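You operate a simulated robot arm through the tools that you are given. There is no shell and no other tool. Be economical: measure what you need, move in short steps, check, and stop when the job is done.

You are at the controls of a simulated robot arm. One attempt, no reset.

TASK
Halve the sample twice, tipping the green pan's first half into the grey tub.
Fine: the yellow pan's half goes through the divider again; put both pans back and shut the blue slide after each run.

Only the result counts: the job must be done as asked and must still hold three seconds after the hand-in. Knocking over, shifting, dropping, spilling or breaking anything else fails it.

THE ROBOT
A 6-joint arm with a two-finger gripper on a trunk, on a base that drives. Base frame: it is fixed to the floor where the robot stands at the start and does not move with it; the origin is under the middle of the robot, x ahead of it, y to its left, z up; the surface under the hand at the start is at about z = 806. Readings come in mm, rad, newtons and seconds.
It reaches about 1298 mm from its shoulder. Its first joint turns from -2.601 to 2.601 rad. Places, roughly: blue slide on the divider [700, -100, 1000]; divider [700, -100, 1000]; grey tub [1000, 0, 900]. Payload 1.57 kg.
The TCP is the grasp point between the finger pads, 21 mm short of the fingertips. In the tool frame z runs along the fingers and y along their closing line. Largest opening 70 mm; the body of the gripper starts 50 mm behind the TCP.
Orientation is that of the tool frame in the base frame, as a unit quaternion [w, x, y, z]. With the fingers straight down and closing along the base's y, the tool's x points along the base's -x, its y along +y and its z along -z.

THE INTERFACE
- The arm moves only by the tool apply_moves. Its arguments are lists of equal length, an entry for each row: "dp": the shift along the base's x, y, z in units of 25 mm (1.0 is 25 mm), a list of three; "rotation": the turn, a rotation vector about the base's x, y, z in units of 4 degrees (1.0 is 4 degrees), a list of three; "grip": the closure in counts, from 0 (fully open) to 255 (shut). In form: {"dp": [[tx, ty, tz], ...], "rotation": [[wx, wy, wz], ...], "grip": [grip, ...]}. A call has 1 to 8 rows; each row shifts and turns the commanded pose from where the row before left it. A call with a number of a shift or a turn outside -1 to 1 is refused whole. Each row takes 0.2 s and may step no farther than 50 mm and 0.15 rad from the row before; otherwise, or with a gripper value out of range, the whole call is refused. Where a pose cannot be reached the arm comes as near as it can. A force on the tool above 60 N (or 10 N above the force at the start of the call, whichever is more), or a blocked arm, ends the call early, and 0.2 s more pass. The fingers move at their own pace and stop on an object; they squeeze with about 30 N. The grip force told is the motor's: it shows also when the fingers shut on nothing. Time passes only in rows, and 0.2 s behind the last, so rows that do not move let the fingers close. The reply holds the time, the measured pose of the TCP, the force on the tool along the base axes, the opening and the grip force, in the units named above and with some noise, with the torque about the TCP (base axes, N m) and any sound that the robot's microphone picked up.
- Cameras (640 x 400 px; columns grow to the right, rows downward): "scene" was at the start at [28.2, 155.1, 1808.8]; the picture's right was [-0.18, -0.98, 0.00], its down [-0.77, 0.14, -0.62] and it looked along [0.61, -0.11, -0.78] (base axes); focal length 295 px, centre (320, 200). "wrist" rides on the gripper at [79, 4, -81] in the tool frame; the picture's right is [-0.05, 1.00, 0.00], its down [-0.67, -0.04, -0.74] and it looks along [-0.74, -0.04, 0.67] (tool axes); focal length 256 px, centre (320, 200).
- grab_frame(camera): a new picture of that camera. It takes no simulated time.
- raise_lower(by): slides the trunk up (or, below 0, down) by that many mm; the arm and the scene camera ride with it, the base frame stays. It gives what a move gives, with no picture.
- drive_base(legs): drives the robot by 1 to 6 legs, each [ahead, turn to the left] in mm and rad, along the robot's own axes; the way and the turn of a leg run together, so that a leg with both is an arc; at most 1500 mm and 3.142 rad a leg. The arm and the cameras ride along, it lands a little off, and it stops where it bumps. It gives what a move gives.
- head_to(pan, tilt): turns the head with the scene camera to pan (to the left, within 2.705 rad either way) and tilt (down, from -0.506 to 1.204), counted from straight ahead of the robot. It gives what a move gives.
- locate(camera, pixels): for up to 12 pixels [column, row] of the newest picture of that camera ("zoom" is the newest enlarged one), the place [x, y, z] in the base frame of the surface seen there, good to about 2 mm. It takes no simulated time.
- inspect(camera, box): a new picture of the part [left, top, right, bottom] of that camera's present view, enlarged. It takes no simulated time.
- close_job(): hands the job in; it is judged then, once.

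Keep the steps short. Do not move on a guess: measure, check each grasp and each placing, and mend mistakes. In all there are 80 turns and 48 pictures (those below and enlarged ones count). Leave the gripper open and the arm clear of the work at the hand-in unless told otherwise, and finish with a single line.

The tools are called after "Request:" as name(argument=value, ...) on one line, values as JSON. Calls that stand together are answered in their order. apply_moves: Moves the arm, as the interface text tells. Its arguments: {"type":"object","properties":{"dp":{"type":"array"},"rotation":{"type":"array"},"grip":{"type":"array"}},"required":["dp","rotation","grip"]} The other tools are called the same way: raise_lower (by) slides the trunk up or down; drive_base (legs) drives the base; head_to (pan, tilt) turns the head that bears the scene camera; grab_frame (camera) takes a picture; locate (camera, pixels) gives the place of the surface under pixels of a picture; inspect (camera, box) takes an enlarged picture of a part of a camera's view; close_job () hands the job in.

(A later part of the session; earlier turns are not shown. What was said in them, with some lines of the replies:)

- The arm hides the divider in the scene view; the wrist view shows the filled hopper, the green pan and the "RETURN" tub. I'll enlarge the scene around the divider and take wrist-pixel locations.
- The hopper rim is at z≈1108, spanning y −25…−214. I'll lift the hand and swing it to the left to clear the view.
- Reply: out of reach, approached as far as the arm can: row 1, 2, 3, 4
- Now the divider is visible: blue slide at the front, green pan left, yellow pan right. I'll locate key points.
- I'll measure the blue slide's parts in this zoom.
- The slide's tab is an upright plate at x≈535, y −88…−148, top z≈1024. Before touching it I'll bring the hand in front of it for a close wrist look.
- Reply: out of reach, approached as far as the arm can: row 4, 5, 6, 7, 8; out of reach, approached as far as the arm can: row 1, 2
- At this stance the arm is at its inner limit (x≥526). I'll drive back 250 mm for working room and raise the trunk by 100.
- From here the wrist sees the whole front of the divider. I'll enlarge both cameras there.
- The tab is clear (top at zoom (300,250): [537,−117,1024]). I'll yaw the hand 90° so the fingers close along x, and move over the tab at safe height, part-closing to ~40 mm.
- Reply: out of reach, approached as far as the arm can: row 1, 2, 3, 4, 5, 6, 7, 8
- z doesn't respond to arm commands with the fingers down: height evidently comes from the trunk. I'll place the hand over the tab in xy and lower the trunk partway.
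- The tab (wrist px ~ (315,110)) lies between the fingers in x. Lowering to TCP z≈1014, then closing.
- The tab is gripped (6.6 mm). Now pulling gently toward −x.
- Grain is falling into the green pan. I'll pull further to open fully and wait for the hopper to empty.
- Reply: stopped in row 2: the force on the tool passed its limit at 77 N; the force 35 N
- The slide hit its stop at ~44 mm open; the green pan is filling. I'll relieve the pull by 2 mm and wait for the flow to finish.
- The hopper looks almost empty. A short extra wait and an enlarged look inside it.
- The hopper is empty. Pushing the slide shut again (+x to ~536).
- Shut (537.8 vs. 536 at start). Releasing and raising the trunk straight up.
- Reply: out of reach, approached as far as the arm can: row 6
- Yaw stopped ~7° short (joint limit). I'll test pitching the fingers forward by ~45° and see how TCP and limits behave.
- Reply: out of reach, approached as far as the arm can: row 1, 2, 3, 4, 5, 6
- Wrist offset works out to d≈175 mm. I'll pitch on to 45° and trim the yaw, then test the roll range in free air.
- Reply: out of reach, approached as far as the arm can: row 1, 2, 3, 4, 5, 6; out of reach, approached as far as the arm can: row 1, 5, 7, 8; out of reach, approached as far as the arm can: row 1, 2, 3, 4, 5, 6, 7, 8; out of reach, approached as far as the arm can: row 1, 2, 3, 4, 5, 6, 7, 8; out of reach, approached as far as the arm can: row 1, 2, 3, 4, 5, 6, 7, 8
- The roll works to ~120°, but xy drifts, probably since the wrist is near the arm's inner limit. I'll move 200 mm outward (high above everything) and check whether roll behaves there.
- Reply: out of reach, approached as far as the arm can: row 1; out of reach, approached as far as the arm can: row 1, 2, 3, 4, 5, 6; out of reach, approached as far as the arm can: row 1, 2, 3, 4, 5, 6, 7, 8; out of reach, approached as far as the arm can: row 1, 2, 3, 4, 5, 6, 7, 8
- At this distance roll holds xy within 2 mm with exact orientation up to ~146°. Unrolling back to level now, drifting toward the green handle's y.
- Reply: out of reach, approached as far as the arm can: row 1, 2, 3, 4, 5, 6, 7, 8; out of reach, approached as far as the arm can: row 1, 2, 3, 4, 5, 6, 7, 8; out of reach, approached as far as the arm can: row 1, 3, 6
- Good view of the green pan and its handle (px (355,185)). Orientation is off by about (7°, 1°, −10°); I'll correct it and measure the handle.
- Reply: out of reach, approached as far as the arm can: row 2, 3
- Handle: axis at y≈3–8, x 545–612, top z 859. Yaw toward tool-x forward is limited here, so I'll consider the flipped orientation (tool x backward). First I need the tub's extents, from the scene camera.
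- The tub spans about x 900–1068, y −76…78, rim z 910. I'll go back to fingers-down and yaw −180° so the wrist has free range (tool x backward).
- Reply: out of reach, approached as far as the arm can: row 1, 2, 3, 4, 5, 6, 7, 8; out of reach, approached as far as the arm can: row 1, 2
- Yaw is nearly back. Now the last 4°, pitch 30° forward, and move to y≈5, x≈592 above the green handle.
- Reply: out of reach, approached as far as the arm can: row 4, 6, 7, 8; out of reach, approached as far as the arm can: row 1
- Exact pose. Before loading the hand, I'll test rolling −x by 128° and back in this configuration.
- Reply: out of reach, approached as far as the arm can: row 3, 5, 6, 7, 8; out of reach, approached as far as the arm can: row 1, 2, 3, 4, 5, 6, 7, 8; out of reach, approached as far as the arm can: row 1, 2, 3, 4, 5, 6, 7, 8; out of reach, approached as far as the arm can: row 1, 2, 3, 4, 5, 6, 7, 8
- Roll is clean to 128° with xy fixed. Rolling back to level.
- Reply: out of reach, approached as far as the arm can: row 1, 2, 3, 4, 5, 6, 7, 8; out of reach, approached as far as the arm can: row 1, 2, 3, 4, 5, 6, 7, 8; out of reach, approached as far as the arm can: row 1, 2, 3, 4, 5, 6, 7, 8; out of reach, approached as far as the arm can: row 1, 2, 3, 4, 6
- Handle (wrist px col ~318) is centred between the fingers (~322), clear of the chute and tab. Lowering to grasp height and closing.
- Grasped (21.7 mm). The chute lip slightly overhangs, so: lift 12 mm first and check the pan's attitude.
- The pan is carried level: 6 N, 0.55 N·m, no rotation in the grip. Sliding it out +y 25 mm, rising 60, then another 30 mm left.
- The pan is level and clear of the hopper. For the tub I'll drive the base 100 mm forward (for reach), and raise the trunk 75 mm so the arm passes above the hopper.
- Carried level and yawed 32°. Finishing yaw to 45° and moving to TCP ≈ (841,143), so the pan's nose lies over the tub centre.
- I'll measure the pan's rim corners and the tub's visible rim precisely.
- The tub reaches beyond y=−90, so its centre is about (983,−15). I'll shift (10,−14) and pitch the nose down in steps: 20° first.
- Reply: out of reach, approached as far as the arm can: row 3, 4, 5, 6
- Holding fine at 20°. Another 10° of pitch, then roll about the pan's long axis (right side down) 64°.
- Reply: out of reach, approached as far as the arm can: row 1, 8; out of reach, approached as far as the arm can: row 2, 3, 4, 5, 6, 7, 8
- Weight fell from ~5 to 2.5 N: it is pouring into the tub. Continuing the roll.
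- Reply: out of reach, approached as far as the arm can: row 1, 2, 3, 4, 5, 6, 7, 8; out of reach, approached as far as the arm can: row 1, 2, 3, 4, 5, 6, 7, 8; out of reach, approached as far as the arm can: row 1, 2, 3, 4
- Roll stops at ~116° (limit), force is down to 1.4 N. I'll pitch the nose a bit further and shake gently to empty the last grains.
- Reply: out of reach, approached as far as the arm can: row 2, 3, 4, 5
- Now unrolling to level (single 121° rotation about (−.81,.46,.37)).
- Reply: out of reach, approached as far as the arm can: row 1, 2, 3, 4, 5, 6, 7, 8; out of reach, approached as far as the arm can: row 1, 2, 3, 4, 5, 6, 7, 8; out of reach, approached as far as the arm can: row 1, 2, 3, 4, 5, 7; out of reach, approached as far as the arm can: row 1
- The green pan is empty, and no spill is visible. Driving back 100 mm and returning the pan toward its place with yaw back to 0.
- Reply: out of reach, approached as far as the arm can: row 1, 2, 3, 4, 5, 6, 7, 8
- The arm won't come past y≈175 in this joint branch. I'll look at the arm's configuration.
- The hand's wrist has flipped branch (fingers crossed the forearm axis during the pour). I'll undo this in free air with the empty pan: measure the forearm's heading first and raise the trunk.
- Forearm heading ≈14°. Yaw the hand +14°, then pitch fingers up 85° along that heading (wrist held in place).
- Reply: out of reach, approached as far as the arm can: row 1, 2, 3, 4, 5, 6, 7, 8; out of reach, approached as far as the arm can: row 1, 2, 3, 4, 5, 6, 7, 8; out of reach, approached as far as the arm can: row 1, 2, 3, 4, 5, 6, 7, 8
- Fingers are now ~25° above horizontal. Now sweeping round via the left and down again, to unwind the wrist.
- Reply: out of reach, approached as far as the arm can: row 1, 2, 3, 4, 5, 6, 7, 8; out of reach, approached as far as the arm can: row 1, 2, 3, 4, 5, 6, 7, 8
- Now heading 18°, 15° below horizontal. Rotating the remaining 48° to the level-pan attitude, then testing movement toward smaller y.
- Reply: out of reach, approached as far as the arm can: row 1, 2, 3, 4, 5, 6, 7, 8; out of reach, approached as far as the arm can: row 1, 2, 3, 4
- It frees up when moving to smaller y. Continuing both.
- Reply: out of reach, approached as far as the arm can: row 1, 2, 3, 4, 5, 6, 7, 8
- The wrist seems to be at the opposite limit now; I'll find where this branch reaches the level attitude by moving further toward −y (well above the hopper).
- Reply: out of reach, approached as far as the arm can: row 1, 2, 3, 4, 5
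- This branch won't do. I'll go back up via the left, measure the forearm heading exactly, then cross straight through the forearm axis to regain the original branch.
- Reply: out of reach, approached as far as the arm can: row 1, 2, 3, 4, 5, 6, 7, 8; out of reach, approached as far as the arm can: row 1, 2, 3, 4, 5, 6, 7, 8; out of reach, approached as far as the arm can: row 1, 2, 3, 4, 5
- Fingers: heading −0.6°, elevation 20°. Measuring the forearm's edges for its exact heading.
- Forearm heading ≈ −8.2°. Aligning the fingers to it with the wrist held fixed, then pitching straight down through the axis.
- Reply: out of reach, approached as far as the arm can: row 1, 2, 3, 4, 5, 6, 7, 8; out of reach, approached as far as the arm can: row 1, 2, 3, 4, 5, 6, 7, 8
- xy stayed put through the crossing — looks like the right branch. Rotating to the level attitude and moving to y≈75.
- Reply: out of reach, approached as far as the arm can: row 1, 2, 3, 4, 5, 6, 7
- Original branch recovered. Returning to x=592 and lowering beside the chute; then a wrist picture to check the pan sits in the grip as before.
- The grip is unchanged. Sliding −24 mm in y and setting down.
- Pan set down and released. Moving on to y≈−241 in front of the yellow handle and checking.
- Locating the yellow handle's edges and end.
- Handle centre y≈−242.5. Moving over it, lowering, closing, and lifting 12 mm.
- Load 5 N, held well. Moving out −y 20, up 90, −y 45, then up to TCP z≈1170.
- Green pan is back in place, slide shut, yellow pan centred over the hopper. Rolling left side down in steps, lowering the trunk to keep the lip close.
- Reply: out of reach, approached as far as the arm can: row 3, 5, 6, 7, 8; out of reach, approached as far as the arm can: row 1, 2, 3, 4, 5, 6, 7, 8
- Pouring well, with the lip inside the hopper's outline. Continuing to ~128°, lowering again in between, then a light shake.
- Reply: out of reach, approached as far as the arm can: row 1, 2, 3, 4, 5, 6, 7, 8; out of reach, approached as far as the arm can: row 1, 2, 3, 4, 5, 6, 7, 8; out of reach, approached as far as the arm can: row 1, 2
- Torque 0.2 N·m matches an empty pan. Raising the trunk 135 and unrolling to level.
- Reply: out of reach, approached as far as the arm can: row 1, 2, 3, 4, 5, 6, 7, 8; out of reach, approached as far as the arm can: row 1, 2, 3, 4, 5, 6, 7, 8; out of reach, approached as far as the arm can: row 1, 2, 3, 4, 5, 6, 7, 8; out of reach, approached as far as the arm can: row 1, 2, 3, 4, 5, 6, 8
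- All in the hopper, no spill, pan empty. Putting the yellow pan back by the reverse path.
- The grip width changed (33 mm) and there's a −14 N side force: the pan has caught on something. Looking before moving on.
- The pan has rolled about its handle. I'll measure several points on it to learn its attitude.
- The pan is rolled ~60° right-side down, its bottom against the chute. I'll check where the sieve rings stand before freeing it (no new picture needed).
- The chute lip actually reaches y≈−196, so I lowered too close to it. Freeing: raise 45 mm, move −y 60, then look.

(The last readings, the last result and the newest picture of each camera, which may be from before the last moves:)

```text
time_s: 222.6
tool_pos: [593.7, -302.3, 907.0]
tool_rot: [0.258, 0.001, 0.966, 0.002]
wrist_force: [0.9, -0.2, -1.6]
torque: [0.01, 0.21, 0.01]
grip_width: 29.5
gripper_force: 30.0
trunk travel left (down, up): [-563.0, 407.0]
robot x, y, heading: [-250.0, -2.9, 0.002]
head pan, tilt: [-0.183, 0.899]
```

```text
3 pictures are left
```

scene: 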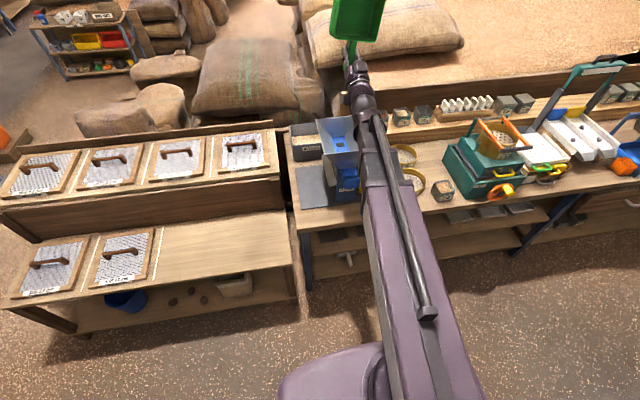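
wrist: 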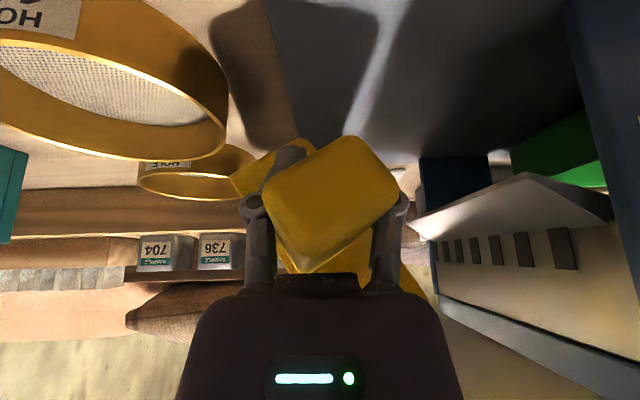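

The handle has turned ~60° in the pads. I'll move to a clear spot (TCP x≈552, y≈−285), roll the hand −48° so the pan becomes nearly level, then set it gently on the mat there to re-grip.

Request:
apply_moves(dp=[[-0.55, 0.2, 0], [-0.55, 0.2, 0], [-0.56, 0.28, 0], [0, 0, 0]], rotation=[[0, 0, 0], [0, 0, 0], [0, 0, 0], [0, 0, 0]], grip=[255, 255, 255, 255])

Request:
apply_moves(dp=[[0, 0, 0], [0, 0, 0], [0, 0, 0], [0, 0, 0], [0, 0, 0], [0, 0, 0], [0, 0, 0], [0, 0, 0]], rotation=[[-1, 0, 0], [-1, 0, 0], [-1, 0, 0], [-1, 0, 0], [-1, 0, 0], [-1, 0, 0], [-1, 0, 0], [-1, 0, 0]], grip=[255, 255, 255, 255, 255, 255, 255, 255])

Request:
apply_moves(dp=[[0, 0, 0], [0, 0, 0], [0, 0, 0], [0, 0, 0], [0, 0, 0]], rotation=[[-1, 0, 0], [-1, 0, 0], [-1, 0, 0], [-1, 0, 0], [0, 0, 0]], grip=[255, 255, 255, 255, 255])

Request:
inspect(camera="scene", box=[310, 30, 470, 140])

```text
time_s: 223.6
tool_pos: [551.1, -286.5, 906.2]
tool_rot: [0.258, 0.0, 0.966, 0.002]
wrist_force: [0.9, -0.7, -1.7]
torque: [-0.01, 0.19, -0.03]
grip_width: 29.5
gripper_force: 29.9
trunk travel left (down, up): [-563.0, 407.0]
robot x, y, heading: [-252.2, -3.8, 0.0]
head pan, tilt: [-0.183, 0.899]
```

```text
time_s: 225.4
tool_pos: [550.7, -287.3, 930.6]
tool_rot: [0.248, -0.071, 0.929, -0.265]
wrist_force: [-0.6, 0.9, -2.2]
torque: [-0.04, 0.17, 0.02]
grip_width: 29.5
gripper_force: 29.8
out of reach, approached as far as the arm can: row 3, 5, 6, 7, 8
trunk travel left (down, up): [-563.0, 407.0]
robot x, y, heading: [-249.9, 1.1, 0.005]
head pan, tilt: [-0.183, 0.899]
```

```text
time_s: 226.6
tool_pos: [551.5, -286.0, 960.2]
tool_rot: [0.236, -0.105, 0.883, -0.391]
wrist_force: [0.5, 0.0, -1.4]
torque: [-0.03, 0.2, 0.02]
grip_width: 29.3
gripper_force: 29.9
out of reach, approached as far as the arm can: row 1, 2, 3, 4
trunk travel left (down, up): [-563.0, 407.0]
robot x, y, heading: [-249.4, 1.2, -0.003]
head pan, tilt: [-0.183, 0.899]
```

```text
3.64 times, centred on (390, 85) of scene
```

zoom: 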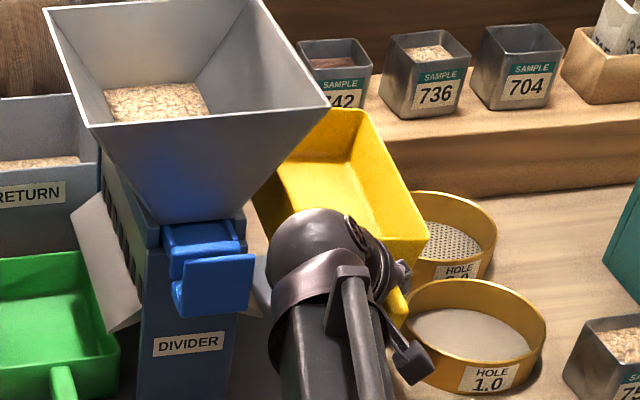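

Now the pan is nearly level. Measuring its rim corners and the sieve edge.

Request:
locate(camera="zoom", pixels=[[328, 113], [361, 112], [390, 170], [423, 236], [290, 165], [262, 190], [330, 180], [412, 255], [403, 310], [408, 330], [430, 200], [397, 300]])

```text
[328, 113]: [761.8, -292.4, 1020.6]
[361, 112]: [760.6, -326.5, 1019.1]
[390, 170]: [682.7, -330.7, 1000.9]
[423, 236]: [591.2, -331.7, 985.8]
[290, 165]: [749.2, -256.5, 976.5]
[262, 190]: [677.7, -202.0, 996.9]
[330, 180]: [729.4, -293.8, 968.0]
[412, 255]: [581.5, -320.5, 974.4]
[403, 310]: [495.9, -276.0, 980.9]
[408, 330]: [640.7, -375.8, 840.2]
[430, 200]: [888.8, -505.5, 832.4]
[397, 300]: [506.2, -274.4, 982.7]
```

Pan: roll within 2°, but nose-up ~11°. I'll pitch +11°, shift −y 15 for clearance, then lower.

Request:
apply_moves(dp=[[0, -0.2, 0], [0, -0.2, 0], [0, -0.2, 0], [0, 0, 0]], rotation=[[0, 0.92, 0], [0, 0.92, 0], [0, 0.92, 0], [0, 0, 0]], grip=[255, 255, 255, 255])

Request:
raise_lower(by=-85)

```text
time_s: 227.6
tool_pos: [551.8, -300.6, 943.2]
tool_rot: [0.15, -0.142, 0.902, -0.379]
wrist_force: [0.0, -1.1, -2.8]
torque: [-0.07, 0.21, -0.02]
grip_width: 29.0
gripper_force: 29.6
out of reach, approached as far as the arm can: row 1, 2, 3
trunk travel left (down, up): [-563.0, 407.0]
robot x, y, heading: [-253.3, 0.6, -0.002]
head pan, tilt: [-0.183, 0.899]
```

```text
time_s: 228.8
tool_pos: [551.1, -300.7, 859.0]
tool_rot: [0.151, -0.142, 0.902, -0.38]
wrist_force: [0.1, -0.1, -1.9]
torque: [-0.03, 0.17, 0.05]
grip_width: 29.3
gripper_force: 30.3
trunk travel left (down, up): [-478.0, 492.0]
robot x, y, heading: [-250.9, -0.6, -0.001]
head pan, tilt: [-0.183, 0.899]
```

No contact yet at 859. Stepping down gently.

Request:
raise_lower(by=-7)

Request:
raise_lower(by=-4)

Request:
raise_lower(by=-3)

```text
time_s: 229.4
tool_pos: [551.0, -301.5, 851.8]
tool_rot: [0.151, -0.141, 0.901, -0.381]
wrist_force: [0.0, 0.3, -2.4]
torque: [0.01, 0.21, -0.03]
grip_width: 29.4
gripper_force: 30.1
trunk travel left (down, up): [-471.0, 499.0]
robot x, y, heading: [-250.2, -5.5, 0.001]
head pan, tilt: [-0.183, 0.899]
```

```text
time_s: 229.9
tool_pos: [550.6, -299.9, 847.5]
tool_rot: [0.149, -0.142, 0.901, -0.381]
wrist_force: [-0.4, -0.1, -2.1]
torque: [-0.04, 0.22, 0.02]
grip_width: 29.3
gripper_force: 30.1
trunk travel left (down, up): [-467.0, 503.0]
robot x, y, heading: [-253.3, 0.5, -0.005]
head pan, tilt: [-0.183, 0.899]
```

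```text
time_s: 230.5
tool_pos: [550.9, -300.8, 845.9]
tool_rot: [0.15, -0.142, 0.901, -0.381]
wrist_force: [-0.2, -0.3, -1.0]
torque: [-0.06, 0.23, 0.01]
grip_width: 29.2
gripper_force: 29.7
trunk travel left (down, up): [-464.0, 506.0]
robot x, y, heading: [-251.9, 0.5, 0.005]
head pan, tilt: [-0.183, 0.899]
```

Contact seems to begin (−1.0 N). Two more small steps.

Request:
raise_lower(by=-3)

Request:
raise_lower(by=-2)

```text
time_s: 231.0
tool_pos: [550.7, -300.2, 842.5]
tool_rot: [0.15, -0.141, 0.902, -0.38]
wrist_force: [1.3, -1.4, 1.4]
torque: [-0.18, -0.55, -0.13]
grip_width: 29.1
gripper_force: 30.1
trunk travel left (down, up): [-461.0, 509.0]
robot x, y, heading: [-251.6, -0.1, 0.002]
head pan, tilt: [-0.183, 0.899]
```

```text
time_s: 231.5
tool_pos: [550.9, -301.8, 840.5]
tool_rot: [0.15, -0.143, 0.901, -0.38]
wrist_force: [-0.2, -1.7, 2.4]
torque: [-0.2, -0.71, -0.22]
grip_width: 29.3
gripper_force: 29.9
trunk travel left (down, up): [-459.0, 511.0]
robot x, y, heading: [-249.1, -0.9, -0.003]
head pan, tilt: [-0.183, 0.899]
```

The nose end carries first; lowering 3 mm more then opening slowly.

Request:
raise_lower(by=-3)

Request:
apply_moves(dp=[[0, 0, 0], [0, 0, 0], [0, 0, 0], [0, 0, 0], [0, 0, 0], [0, 0, 0]], rotation=[[0, 0, 0], [0, 0, 0], [0, 0, 0], [0, 0, 0], [0, 0, 0], [0, 0, 0]], grip=[140, 130, 110, 80, 40, 0])

Request:
raise_lower(by=40)

```text
time_s: 232.0
tool_pos: [551.7, -301.4, 837.7]
tool_rot: [0.151, -0.142, 0.902, -0.379]
wrist_force: [-1.5, 0.3, 2.4]
torque: [-0.2, -0.72, -0.23]
grip_width: 29.6
gripper_force: 29.9
trunk travel left (down, up): [-456.0, 514.0]
robot x, y, heading: [-251.1, 1.0, 0.001]
head pan, tilt: [-0.183, 0.899]
```

```text
time_s: 233.4
tool_pos: [550.6, -301.2, 836.3]
tool_rot: [0.15, -0.142, 0.902, -0.38]
wrist_force: [0.5, -0.5, 0.7]
torque: [0.03, -0.03, -0.01]
grip_width: 69.4
gripper_force: 0.0
trunk travel left (down, up): [-456.0, 514.0]
robot x, y, heading: [-248.6, -4.1, 0.006]
head pan, tilt: [-0.183, 0.899]
```

```text
time_s: 234.2
tool_pos: [551.2, -300.6, 877.0]
tool_rot: [0.151, -0.142, 0.901, -0.38]
wrist_force: [-0.4, 0.3, 0.4]
torque: [0.0, 0.0, -0.01]
grip_width: 70.0
gripper_force: 0.1
trunk travel left (down, up): [-496.0, 474.0]
robot x, y, heading: [-249.2, -4.0, -0.003]
head pan, tilt: [-0.183, 0.899]
```

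Released, no load on the hand. Backing the fingers out along −x, raising, and restoring the normal hand attitude; then a wrist look.

Request:
apply_moves(dp=[[-0.6, 0, 0], [-0.6, 0, 0], [-0.6, 0, 0], [-0.6, 0, 0], [-0.6, 0, 0], [-0.6, 0, 0]], rotation=[[0, 0, 0], [0, 0, 0], [0, 0, 0], [0, 0, 0], [0, 0, 0], [0, 0, 0]], grip=[0, 0, 0, 0, 0, 0])

Request:
raise_lower(by=100)

Request:
apply_moves(dp=[[0, 0, 0], [0, 0, 0], [0, 0, 0], [0, 0, 0], [0, 0, 0], [0, 0, 0], [0, 0, 0], [0, 0, 0]], rotation=[[0, -0.92, 0], [0, -0.92, 0], [0, -0.92, 0], [1, 0, 0], [1, 0, 0], [1, 0, 0], [1, 0, 0], [1, 0, 0]], grip=[0, 0, 0, 0, 0, 0, 0, 0])

Request:
apply_moves(dp=[[0, 0, 0], [0, 0, 0], [0, 0, 0], [0, 0, 0], [0, 0, 0], [0, 0, 0], [0, 0, 0], [0, 0, 0]], rotation=[[1, 0, 0], [1, 0, 0], [1, 0, 0], [1, 0, 0], [1, 0, 0], [1, 0, 0], [1, 0, 0], [0, 0, 0]], grip=[0, 0, 0, 0, 0, 0, 0, 0])

Request:
grab_frame(camera="wrist")

```text
time_s: 235.7
tool_pos: [459.9, -300.5, 876.4]
tool_rot: [0.15, -0.141, 0.902, -0.38]
wrist_force: [0.4, 0.2, 0.0]
torque: [0.05, 0.0, 0.0]
grip_width: 70.2
gripper_force: 0.1
trunk travel left (down, up): [-496.0, 474.0]
robot x, y, heading: [-251.8, -3.8, 0.005]
head pan, tilt: [-0.183, 0.899]
```

```text
time_s: 237.0
tool_pos: [461.5, -301.8, 978.0]
tool_rot: [0.149, -0.142, 0.902, -0.38]
wrist_force: [-0.2, 0.0, -0.1]
torque: [-0.01, 0.02, 0.0]
grip_width: 70.1
gripper_force: 0.0
trunk travel left (down, up): [-596.0, 374.0]
robot x, y, heading: [-248.2, -2.0, -0.001]
head pan, tilt: [-0.183, 0.899]
```

```text
time_s: 238.8
tool_pos: [460.3, -300.6, 958.3]
tool_rot: [0.251, -0.063, 0.938, -0.232]
wrist_force: [0.5, -0.5, -0.4]
torque: [0.0, 0.02, 0.01]
grip_width: 70.0
gripper_force: 0.1
out of reach, approached as far as the arm can: row 1, 2, 3, 4, 5, 6, 7, 8
trunk travel left (down, up): [-596.0, 374.0]
robot x, y, heading: [-248.5, 1.3, 0.001]
head pan, tilt: [-0.183, 0.899]
```

```text
time_s: 240.6
tool_pos: [460.4, -301.3, 939.8]
tool_rot: [0.259, 0.001, 0.966, 0.001]
wrist_force: [0.8, -0.6, 0.8]
torque: [0.01, -0.03, -0.01]
grip_width: 70.0
gripper_force: 0.0
out of reach, approached as far as the arm can: row 1, 2, 3, 5
trunk travel left (down, up): [-596.0, 374.0]
robot x, y, heading: [-251.1, -1.5, 0.003]
head pan, tilt: [-0.183, 0.899]
```

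```text
1 pictures are left
```

wrist: 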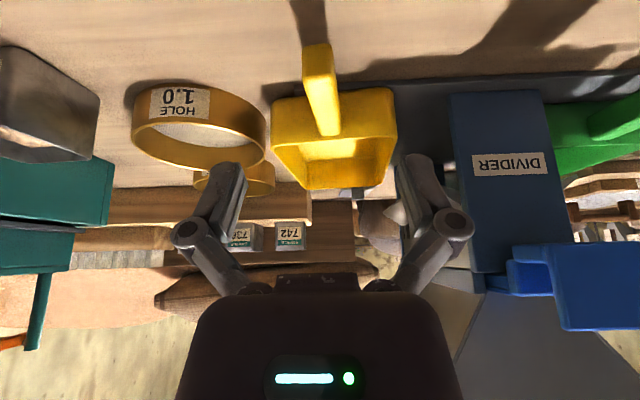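

The yellow pan lies flat and upright just outside its place. Measuring its pose.

Request:
locate(camera="wrist", pixels=[[307, 75], [332, 72], [312, 120], [337, 120], [318, 55], [325, 128], [275, 95], [395, 92], [272, 140], [395, 140], [306, 187], [384, 185]])

```text
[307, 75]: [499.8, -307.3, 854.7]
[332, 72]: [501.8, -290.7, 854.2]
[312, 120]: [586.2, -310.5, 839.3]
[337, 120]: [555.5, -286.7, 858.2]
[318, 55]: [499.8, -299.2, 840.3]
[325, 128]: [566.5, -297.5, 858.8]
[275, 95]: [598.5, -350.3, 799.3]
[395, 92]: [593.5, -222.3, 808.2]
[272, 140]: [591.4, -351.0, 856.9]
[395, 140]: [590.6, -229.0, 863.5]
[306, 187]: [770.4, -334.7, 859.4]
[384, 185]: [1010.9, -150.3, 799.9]
```

The pan is shifted ~(−40,−54) mm and yawed ≈ +4°. Re-gripping at the same handle point: TCP (552.6,−296.3), yaw +4.2°.

Request:
apply_moves(dp=[[1, 0.1, 0], [1, 0.1, 0], [1, 0, 0], [0.7, 0, 0], [0, 0, 0]], rotation=[[0, 0, 0.5], [0, 0, 0.55], [0, 0, 0], [0, 0, 0], [0, 0, 0]], grip=[55, 55, 55, 55, 55])

Request:
raise_lower(by=-92)

Request:
apply_moves(dp=[[0, 0, 0], [0, 0, 0], [0, 0, 0], [0, 0, 0], [0, 0, 0]], rotation=[[0, 0, 0], [0, 0, 0], [0, 0, 0], [0, 0, 0], [0, 0, 0]], grip=[100, 130, 160, 255, 255])

Request:
raise_lower(by=12)

```text
time_s: 241.8
tool_pos: [553.8, -294.8, 938.9]
tool_rot: [0.259, -0.035, 0.965, 0.011]
wrist_force: [-0.3, -0.3, 0.2]
torque: [0.01, 0.01, -0.02]
grip_width: 54.9
gripper_force: 0.0
trunk travel left (down, up): [-596.0, 374.0]
robot x, y, heading: [-248.2, 2.5, -0.003]
head pan, tilt: [-0.183, 0.899]
```

```text
time_s: 243.1
tool_pos: [554.3, -294.7, 847.4]
tool_rot: [0.259, -0.035, 0.965, 0.011]
wrist_force: [0.3, 0.3, -0.3]
torque: [0.03, -0.01, -0.01]
grip_width: 55.1
gripper_force: 0.1
trunk travel left (down, up): [-504.0, 466.0]
robot x, y, heading: [-252.5, 0.5, -0.0]
head pan, tilt: [-0.183, 0.899]
```

```text
time_s: 244.2
tool_pos: [554.2, -294.4, 848.4]
tool_rot: [0.258, -0.035, 0.965, 0.011]
wrist_force: [1.3, 0.0, 0.7]
torque: [-0.1, -0.14, 0.11]
grip_width: 21.7
gripper_force: 30.3
trunk travel left (down, up): [-504.0, 466.0]
robot x, y, heading: [-253.4, -1.3, 0.002]
head pan, tilt: [-0.183, 0.899]
```

```text
time_s: 244.8
tool_pos: [554.5, -294.6, 859.1]
tool_rot: [0.259, -0.035, 0.965, 0.011]
wrist_force: [0.4, 0.7, -2.5]
torque: [-0.03, 0.19, 0.01]
grip_width: 21.3
gripper_force: 30.2
trunk travel left (down, up): [-516.0, 454.0]
robot x, y, heading: [-253.6, -2.8, -0.002]
head pan, tilt: [-0.183, 0.899]
```

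Gripped flat (21.7 mm). Straightening yaw, moving +40 in x, then sliding +y under the chute lip to y=−242.6.

Request:
apply_moves(dp=[[0.4, 0, 0], [0.4, 0, 0], [0.4, 0, 0], [0.39, 0, 0], [0, 0, 0]], rotation=[[0, 0, -0.5], [0, 0, -0.55], [0, 0, 0], [0, 0, 0], [0, 0, 0]], grip=[255, 255, 255, 255, 255])

Request:
apply_moves(dp=[[0, 0.3, 0], [0, 0.3, 0], [0, 0.3, 0], [0, 0.3, 0], [0, 0.3, 0], [0, 0.3, 0], [0, 0.28, 0], [0, 0, 0]], rotation=[[0, 0, 0], [0, 0, 0], [0, 0, 0], [0, 0, 0], [0, 0, 0], [0, 0, 0], [0, 0, 0], [0, 0, 0]], grip=[255, 255, 255, 255, 255, 255, 255, 255])

```text
time_s: 246.1
tool_pos: [594.9, -294.4, 859.5]
tool_rot: [0.259, 0.001, 0.966, 0.0]
wrist_force: [0.3, 0.5, -1.8]
torque: [0.04, 0.17, -0.01]
grip_width: 21.4
gripper_force: 29.8
trunk travel left (down, up): [-516.0, 454.0]
robot x, y, heading: [-249.8, 0.1, -0.002]
head pan, tilt: [-0.183, 0.899]
```

```text
time_s: 247.8
tool_pos: [593.5, -242.5, 858.8]
tool_rot: [0.26, 0.001, 0.966, 0.001]
wrist_force: [0.0, -0.4, -1.6]
torque: [-0.03, 0.19, -0.01]
grip_width: 21.4
gripper_force: 30.1
trunk travel left (down, up): [-516.0, 454.0]
robot x, y, heading: [-249.0, -1.4, 0.002]
head pan, tilt: [-0.183, 0.899]
```

No contact on the way in. Now set down, release, back off, rise, and go to the fingers-down pose over the slide tab.

Request:
raise_lower(by=-12)

Request:
apply_moves(dp=[[0, 0, 0], [0, 0, 0], [0, 0, 0]], rotation=[[0, 0, 0], [0, 0, 0], [0, 0, 0]], grip=[150, 55, 55])

Request:
raise_lower(by=70)

Request:
apply_moves(dp=[[-1, 0, 0], [-1, 0, 0], [-1, 0, 0], [-1, 0, 0]], rotation=[[0, 0, 0], [0, 0, 0], [0, 0, 0], [0, 0, 0]], grip=[55, 55, 55, 55])

Request:
raise_lower(by=320)

Request:
apply_moves(dp=[[0, 0.62, 0], [0, 0.62, 0], [0, 0.62, 0], [0, 0.62, 0], [0, 0.62, 0], [0, 0.62, 0], [0, 0.62, 0], [0, 0.62, 0]], rotation=[[0, 0.94, 0], [0, 0.94, 0], [0, 0.94, 0], [0, 0.94, 0], [0, 0.94, 0], [0, 0.94, 0], [0, 0.94, 0], [0, 0.94, 0]], grip=[55, 55, 55, 55, 55, 55, 55, 55])

Request:
apply_moves(dp=[[0.22, 0, 0], [0.22, 0, 0], [0.22, 0, 0], [0.22, 0, 0], [0.22, 0, 0], [0.22, 0, 0], [0.22, 0, 0], [0.22, 0, 0]], rotation=[[0, 0, 1], [0, 0, 1], [0, 0, 1], [0, 0, 1], [0, 0, 1], [0, 0, 1], [0, 0, 1], [0, 0, 1]], grip=[55, 55, 55, 55, 55, 55, 55, 55])

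Request:
apply_moves(dp=[[0, 0, 0], [0, 0, 0], [0, 0, 0], [0, 0, 0], [0, 0, 0], [0, 0, 0], [0, 0, 0], [0, 0, 0]], rotation=[[0, 0, 1], [0, 0, 1], [0, 0, 1], [0, 0, 1], [0, 0, 1], [0, 0, 1], [0, 0, 1], [0, 0, 1]], grip=[109, 109, 109, 109, 109, 109, 109, 109])

Request:
apply_moves(dp=[[0, 0, 0], [0, 0, 0], [0, 0, 0], [0, 0, 0], [0, 0, 0], [0, 0, 0], [0, 0, 0], [0, 0, 0]], rotation=[[0, 0, 1], [0, 0, 1], [0, 0, 1], [0, 0, 1], [0, 0, 1], [0, 0, 1], [0, 0, 0.5], [0, 0, 0]], grip=[109, 109, 109, 109, 109, 109, 109, 109])

```text
time_s: 248.4
tool_pos: [592.9, -242.5, 848.1]
tool_rot: [0.26, 0.0, 0.966, 0.002]
wrist_force: [-0.9, -0.1, 0.4]
torque: [-0.09, -0.3, 0.01]
grip_width: 21.3
gripper_force: 30.0
trunk travel left (down, up): [-504.0, 466.0]
robot x, y, heading: [-249.0, -3.4, -0.003]
head pan, tilt: [-0.183, 0.899]
```

```text
time_s: 249.2
tool_pos: [593.6, -244.1, 847.6]
tool_rot: [0.259, 0.0, 0.966, 0.002]
wrist_force: [-0.2, 0.1, 0.3]
torque: [-0.03, -0.01, -0.01]
grip_width: 55.0
gripper_force: 0.1
trunk travel left (down, up): [-504.0, 466.0]
robot x, y, heading: [-250.4, -3.0, 0.003]
head pan, tilt: [-0.183, 0.899]
```

```text
time_s: 250.3
tool_pos: [594.3, -243.0, 917.4]
tool_rot: [0.259, 0.0, 0.966, 0.002]
wrist_force: [-0.1, 0.4, 0.0]
torque: [-0.03, 0.03, 0.0]
grip_width: 55.0
gripper_force: 0.1
trunk travel left (down, up): [-574.0, 396.0]
robot x, y, heading: [-249.1, -4.3, 0.001]
head pan, tilt: [-0.183, 0.899]
```

```text
time_s: 251.3
tool_pos: [492.0, -242.0, 918.7]
tool_rot: [0.26, 0.0, 0.965, 0.001]
wrist_force: [-0.7, 0.6, 0.8]
torque: [-0.01, 0.03, -0.03]
grip_width: 55.1
gripper_force: 0.0
trunk travel left (down, up): [-574.0, 396.0]
robot x, y, heading: [-249.2, -1.0, 0.002]
head pan, tilt: [-0.183, 0.899]
```

```text
time_s: 254.5
tool_pos: [493.3, -242.1, 1237.8]
tool_rot: [0.259, 0.001, 0.966, 0.001]
wrist_force: [-0.7, -0.3, 1.0]
torque: [0.0, 0.01, 0.02]
grip_width: 54.8
gripper_force: 0.1
trunk travel left (down, up): [-894.0, 76.0]
robot x, y, heading: [-252.1, 2.5, 0.007]
head pan, tilt: [-0.183, 0.899]
```

```text
time_s: 256.3
tool_pos: [492.1, -117.7, 1214.2]
tool_rot: [-0.001, 0.0, 1.0, 0.001]
wrist_force: [-0.5, 0.5, 0.3]
torque: [0.01, -0.02, 0.0]
grip_width: 55.1
gripper_force: 0.1
out of reach, approached as far as the arm can: row 1, 2, 3, 4, 6
trunk travel left (down, up): [-894.0, 76.0]
robot x, y, heading: [-249.1, -2.2, 0.003]
head pan, tilt: [-0.183, 0.899]
```

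```text
time_s: 258.1
tool_pos: [536.4, -118.4, 1212.6]
tool_rot: [0.0, -0.276, 0.961, 0.0]
wrist_force: [-0.4, 0.0, -0.1]
torque: [-0.01, -0.03, 0.01]
grip_width: 55.0
gripper_force: 0.0
trunk travel left (down, up): [-894.0, 76.0]
robot x, y, heading: [-251.4, -0.0, -0.004]
head pan, tilt: [-0.183, 0.899]
```

```text
time_s: 259.9
tool_pos: [537.1, -117.6, 1212.2]
tool_rot: [0.0, -0.529, 0.848, 0.001]
wrist_force: [0.2, 0.1, -0.2]
torque: [-0.02, 0.01, 0.0]
grip_width: 40.3
gripper_force: 0.0
trunk travel left (down, up): [-894.0, 76.0]
robot x, y, heading: [-251.9, -1.6, 0.003]
head pan, tilt: [-0.183, 0.899]
```

```text
time_s: 261.7
tool_pos: [537.2, -117.8, 1212.7]
tool_rot: [-0.001, -0.707, 0.707, 0.001]
wrist_force: [-0.4, -0.2, 0.2]
torque: [0.0, -0.01, 0.0]
grip_width: 40.3
gripper_force: 0.1
trunk travel left (down, up): [-894.0, 76.0]
robot x, y, heading: [-247.8, -0.5, -0.003]
head pan, tilt: [-0.183, 0.899]
```

Over the tab at (537,−118). Last picture to verify both pans are home, and lowering onto the tab and gripping it.

Request:
inspect(camera="scene", box=[270, 100, 430, 220])

Request:
raise_lower(by=-198)

Request:
apply_moves(dp=[[0, 0, 0], [0, 0, 0], [0, 0, 0], [0, 0, 0]], rotation=[[0, 0, 0], [0, 0, 0], [0, 0, 0], [0, 0, 0]], grip=[255, 255, 255, 255])

Request:
locate(camera="zoom", pixels=[[470, 300], [480, 285], [440, 200], [490, 270], [460, 330]])

```text
3.33 times, centred on (350, 160) of scene
```

zoom: 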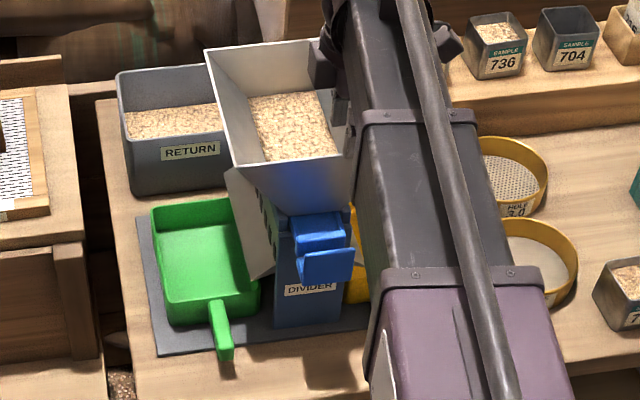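

```text
time_s: 263.9
tool_pos: [536.5, -118.6, 1014.8]
tool_rot: [-0.002, -0.706, 0.708, 0.0]
wrist_force: [-0.4, -0.1, -0.7]
torque: [-0.01, 0.0, -0.04]
grip_width: 40.1
gripper_force: 0.0
trunk travel left (down, up): [-696.0, 274.0]
robot x, y, heading: [-251.4, 0.8, -0.005]
head pan, tilt: [-0.183, 0.899]
```

```text
time_s: 264.9
tool_pos: [536.2, -117.8, 1015.2]
tool_rot: [0.0, -0.706, 0.708, 0.0]
wrist_force: [-1.2, 0.8, 4.1]
torque: [0.01, 0.01, -0.28]
grip_width: 6.6
gripper_force: 31.7
trunk travel left (down, up): [-696.0, 274.0]
robot x, y, heading: [-250.2, 0.7, -0.002]
head pan, tilt: [-0.183, 0.899]
```

```text
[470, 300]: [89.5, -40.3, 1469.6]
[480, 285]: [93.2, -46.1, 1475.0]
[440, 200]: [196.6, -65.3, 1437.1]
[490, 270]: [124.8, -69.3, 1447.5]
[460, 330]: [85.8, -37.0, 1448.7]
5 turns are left
```

The yellow pan's edge shows in place by the divider, green is home, slide shut, tab gripped (6.6 mm). Pulling the slide open 42 mm and waiting for the second run.

Request:
apply_moves(dp=[[-0.4, 0, 0], [-0.4, 0, 0], [-0.4, 0, 0], [-0.4, 0, 0], [-0.08, 0, 0], [0, 0, 0], [0, 0, 0], [0, 0, 0]], rotation=[[0, 0, 0], [0, 0, 0], [0, 0, 0], [0, 0, 0], [0, 0, 0], [0, 0, 0], [0, 0, 0], [0, 0, 0]], grip=[255, 255, 255, 255, 255, 255, 255, 255])

Request:
apply_moves(dp=[[0, 0, 0], [0, 0, 0], [0, 0, 0], [0, 0, 0], [0, 0, 0], [0, 0, 0], [0, 0, 0], [0, 0, 0]], rotation=[[0, 0, 0], [0, 0, 0], [0, 0, 0], [0, 0, 0], [0, 0, 0], [0, 0, 0], [0, 0, 0], [0, 0, 0]], grip=[255, 255, 255, 255, 255, 255, 255, 255])

Request:
apply_moves(dp=[[0, 0, 0], [0, 0, 0], [0, 0, 0], [0, 0, 0], [0, 0, 0], [0, 0, 0], [0, 0, 0], [0, 0, 0]], rotation=[[0, 0, 0], [0, 0, 0], [0, 0, 0], [0, 0, 0], [0, 0, 0], [0, 0, 0], [0, 0, 0], [0, 0, 0]], grip=[255, 255, 255, 255, 255, 255, 255, 255])

Request:
apply_moves(dp=[[0, 0, 0], [0, 0, 0], [0, 0, 0], [0, 0, 0], [0, 0, 0], [0, 0, 0], [0, 0, 0], [0, 0, 0]], rotation=[[0, 0, 0], [0, 0, 0], [0, 0, 0], [0, 0, 0], [0, 0, 0], [0, 0, 0], [0, 0, 0], [0, 0, 0]], grip=[255, 255, 255, 255, 255, 255, 255, 255])

Request:
apply_moves(dp=[[0, 0, 0], [0, 0, 0], [0, 0, 0], [0, 0, 0], [0, 0, 0], [0, 0, 0], [0, 0, 0], [0, 0, 0]], rotation=[[0, 0, 0], [0, 0, 0], [0, 0, 0], [0, 0, 0], [0, 0, 0], [0, 0, 0], [0, 0, 0], [0, 0, 0]], grip=[255, 255, 255, 255, 255, 255, 255, 255])

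Request:
apply_moves(dp=[[0, 0, 0], [0, 0, 0], [0, 0, 0], [0, 0, 0], [0, 0, 0], [0, 0, 0], [0, 0, 0], [0, 0, 0]], rotation=[[0, 0, 0], [0, 0, 0], [0, 0, 0], [0, 0, 0], [0, 0, 0], [0, 0, 0], [0, 0, 0], [0, 0, 0]], grip=[255, 255, 255, 255, 255, 255, 255, 255])

```text
time_s: 266.6
tool_pos: [494.8, -117.4, 1015.8]
tool_rot: [0.0, -0.707, 0.708, 0.001]
wrist_force: [-0.2, 5.4, 3.2]
torque: [0.28, 0.0, -0.3]
grip_width: 6.8
gripper_force: 32.2
trunk travel left (down, up): [-696.0, 274.0]
robot x, y, heading: [-253.4, -2.4, -0.002]
head pan, tilt: [-0.183, 0.899]
```

```text
time_s: 268.4
tool_pos: [495.2, -116.8, 1015.8]
tool_rot: [-0.001, -0.706, 0.708, 0.0]
wrist_force: [-0.4, 7.3, 2.1]
torque: [0.16, 0.01, -0.29]
grip_width: 6.8
gripper_force: 31.4
trunk travel left (down, up): [-696.0, 274.0]
robot x, y, heading: [-249.5, 3.8, 0.004]
head pan, tilt: [-0.183, 0.899]
```

```text
time_s: 270.2
tool_pos: [494.6, -117.0, 1015.8]
tool_rot: [-0.001, -0.707, 0.708, 0.0]
wrist_force: [1.0, 7.2, 2.9]
torque: [0.11, -0.01, -0.27]
grip_width: 6.8
gripper_force: 31.9
trunk travel left (down, up): [-696.0, 274.0]
robot x, y, heading: [-249.9, 2.3, 0.002]
head pan, tilt: [-0.183, 0.899]
```

```text
time_s: 272.1
tool_pos: [494.2, -116.5, 1015.4]
tool_rot: [-0.001, -0.706, 0.708, 0.0]
wrist_force: [-0.2, 8.2, 2.3]
torque: [0.17, 0.01, -0.29]
grip_width: 6.9
gripper_force: 32.5
trunk travel left (down, up): [-696.0, 274.0]
robot x, y, heading: [-250.7, -2.7, 0.0]
head pan, tilt: [-0.183, 0.899]
```

```text
time_s: 273.9
tool_pos: [494.7, -117.6, 1015.4]
tool_rot: [-0.001, -0.706, 0.708, -0.001]
wrist_force: [-0.5, 7.6, 2.0]
torque: [0.09, 0.01, -0.3]
grip_width: 6.6
gripper_force: 31.6
trunk travel left (down, up): [-696.0, 274.0]
robot x, y, heading: [-247.0, -4.3, 0.004]
head pan, tilt: [-0.183, 0.899]
```

```text
time_s: 275.6
tool_pos: [494.4, -117.6, 1014.8]
tool_rot: [0.0, -0.706, 0.708, 0.0]
wrist_force: [0.4, 5.3, 1.8]
torque: [0.05, 0.04, -0.29]
grip_width: 6.5
gripper_force: 32.0
trunk travel left (down, up): [-696.0, 274.0]
robot x, y, heading: [-251.2, -1.3, 0.004]
head pan, tilt: [-0.183, 0.899]
4 turns are left
```

The slide was open ~10 s, longer than the first full run needed. Pushing it shut (+42.5 mm, then a small nudge).

Request:
apply_moves(dp=[[0.4, 0, 0], [0.4, 0, 0], [0.4, 0, 0], [0.4, 0, 0], [0.1, 0, 0], [0.03, 0, 0], [0, 0, 0]], rotation=[[0, 0, 0], [0, 0, 0], [0, 0, 0], [0, 0, 0], [0, 0, 0], [0, 0, 0], [0, 0, 0]], grip=[255, 255, 255, 255, 255, 255, 255])

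```text
time_s: 277.2
tool_pos: [536.7, -118.0, 1014.6]
tool_rot: [-0.001, -0.707, 0.708, 0.0]
wrist_force: [-0.6, -1.5, 2.6]
torque: [-0.3, 0.03, -0.28]
grip_width: 6.6
gripper_force: 32.4
trunk travel left (down, up): [-696.0, 274.0]
robot x, y, heading: [-248.1, -1.6, 0.002]
head pan, tilt: [-0.183, 0.899]
3 turns are left
```

Shut (536.7, same as at the start, 536.2). Releasing, rising, and moving the arm clear with the gripper open.

Request:
apply_moves(dp=[[0, 0, 0], [0, 0, 0], [0, 0, 0]], rotation=[[0, 0, 0], [0, 0, 0], [0, 0, 0]], grip=[109, 109, 109])

Request:
raise_lower(by=200)

Request:
apply_moves(dp=[[-1, 0, 0], [-1, 0, 0], [-1, 0, 0], [-1, 0, 0], [0, 0, 0], [0, 0, 0]], rotation=[[0, 0, 0], [0, 0, 0], [0, 0, 0], [0, 0, 0], [0, 0, 0], [0, 0, 0]], grip=[0, 0, 0, 0, 0, 0])

```text
time_s: 278.1
tool_pos: [537.7, -117.6, 1015.5]
tool_rot: [0.0, -0.707, 0.708, 0.0]
wrist_force: [-0.2, -0.5, 0.1]
torque: [0.0, -0.01, 0.04]
grip_width: 39.7
gripper_force: 0.1
trunk travel left (down, up): [-696.0, 274.0]
robot x, y, heading: [-254.6, -2.7, -0.002]
head pan, tilt: [-0.183, 0.899]
```

```text
time_s: 280.2
tool_pos: [538.8, -118.0, 1215.3]
tool_rot: [0.0, -0.707, 0.707, 0.001]
wrist_force: [-0.3, 1.6, -0.1]
torque: [0.0, -0.02, 0.01]
grip_width: 40.2
gripper_force: 0.1
trunk travel left (down, up): [-896.0, 74.0]
robot x, y, heading: [-248.7, -1.7, 0.006]
head pan, tilt: [-0.183, 0.899]
```

```text
time_s: 281.6
tool_pos: [437.0, -117.5, 1214.9]
tool_rot: [-0.001, -0.706, 0.708, 0.0]
wrist_force: [-0.1, -0.1, -0.4]
torque: [0.01, 0.0, 0.03]
grip_width: 70.0
gripper_force: 0.1
trunk travel left (down, up): [-896.0, 74.0]
robot x, y, heading: [-248.3, -3.2, -0.004]
head pan, tilt: [-0.183, 0.899]
2 turns are left
```

The slide is shut, both pans are home, the gripper is open and the arm is clear, so I'm handing in.

Request:
close_job()

```text
The job is handed in.
```

The sample was halved twice, with the green pan's first half tipped into the grey tub, both pans put back and the blue slide shut after each run; the yellow pan caught on the chute and rolled while empty, so I re-gripped and re-seated it, and with no pictures left I did not see the second run finish or check afterwards for spills.
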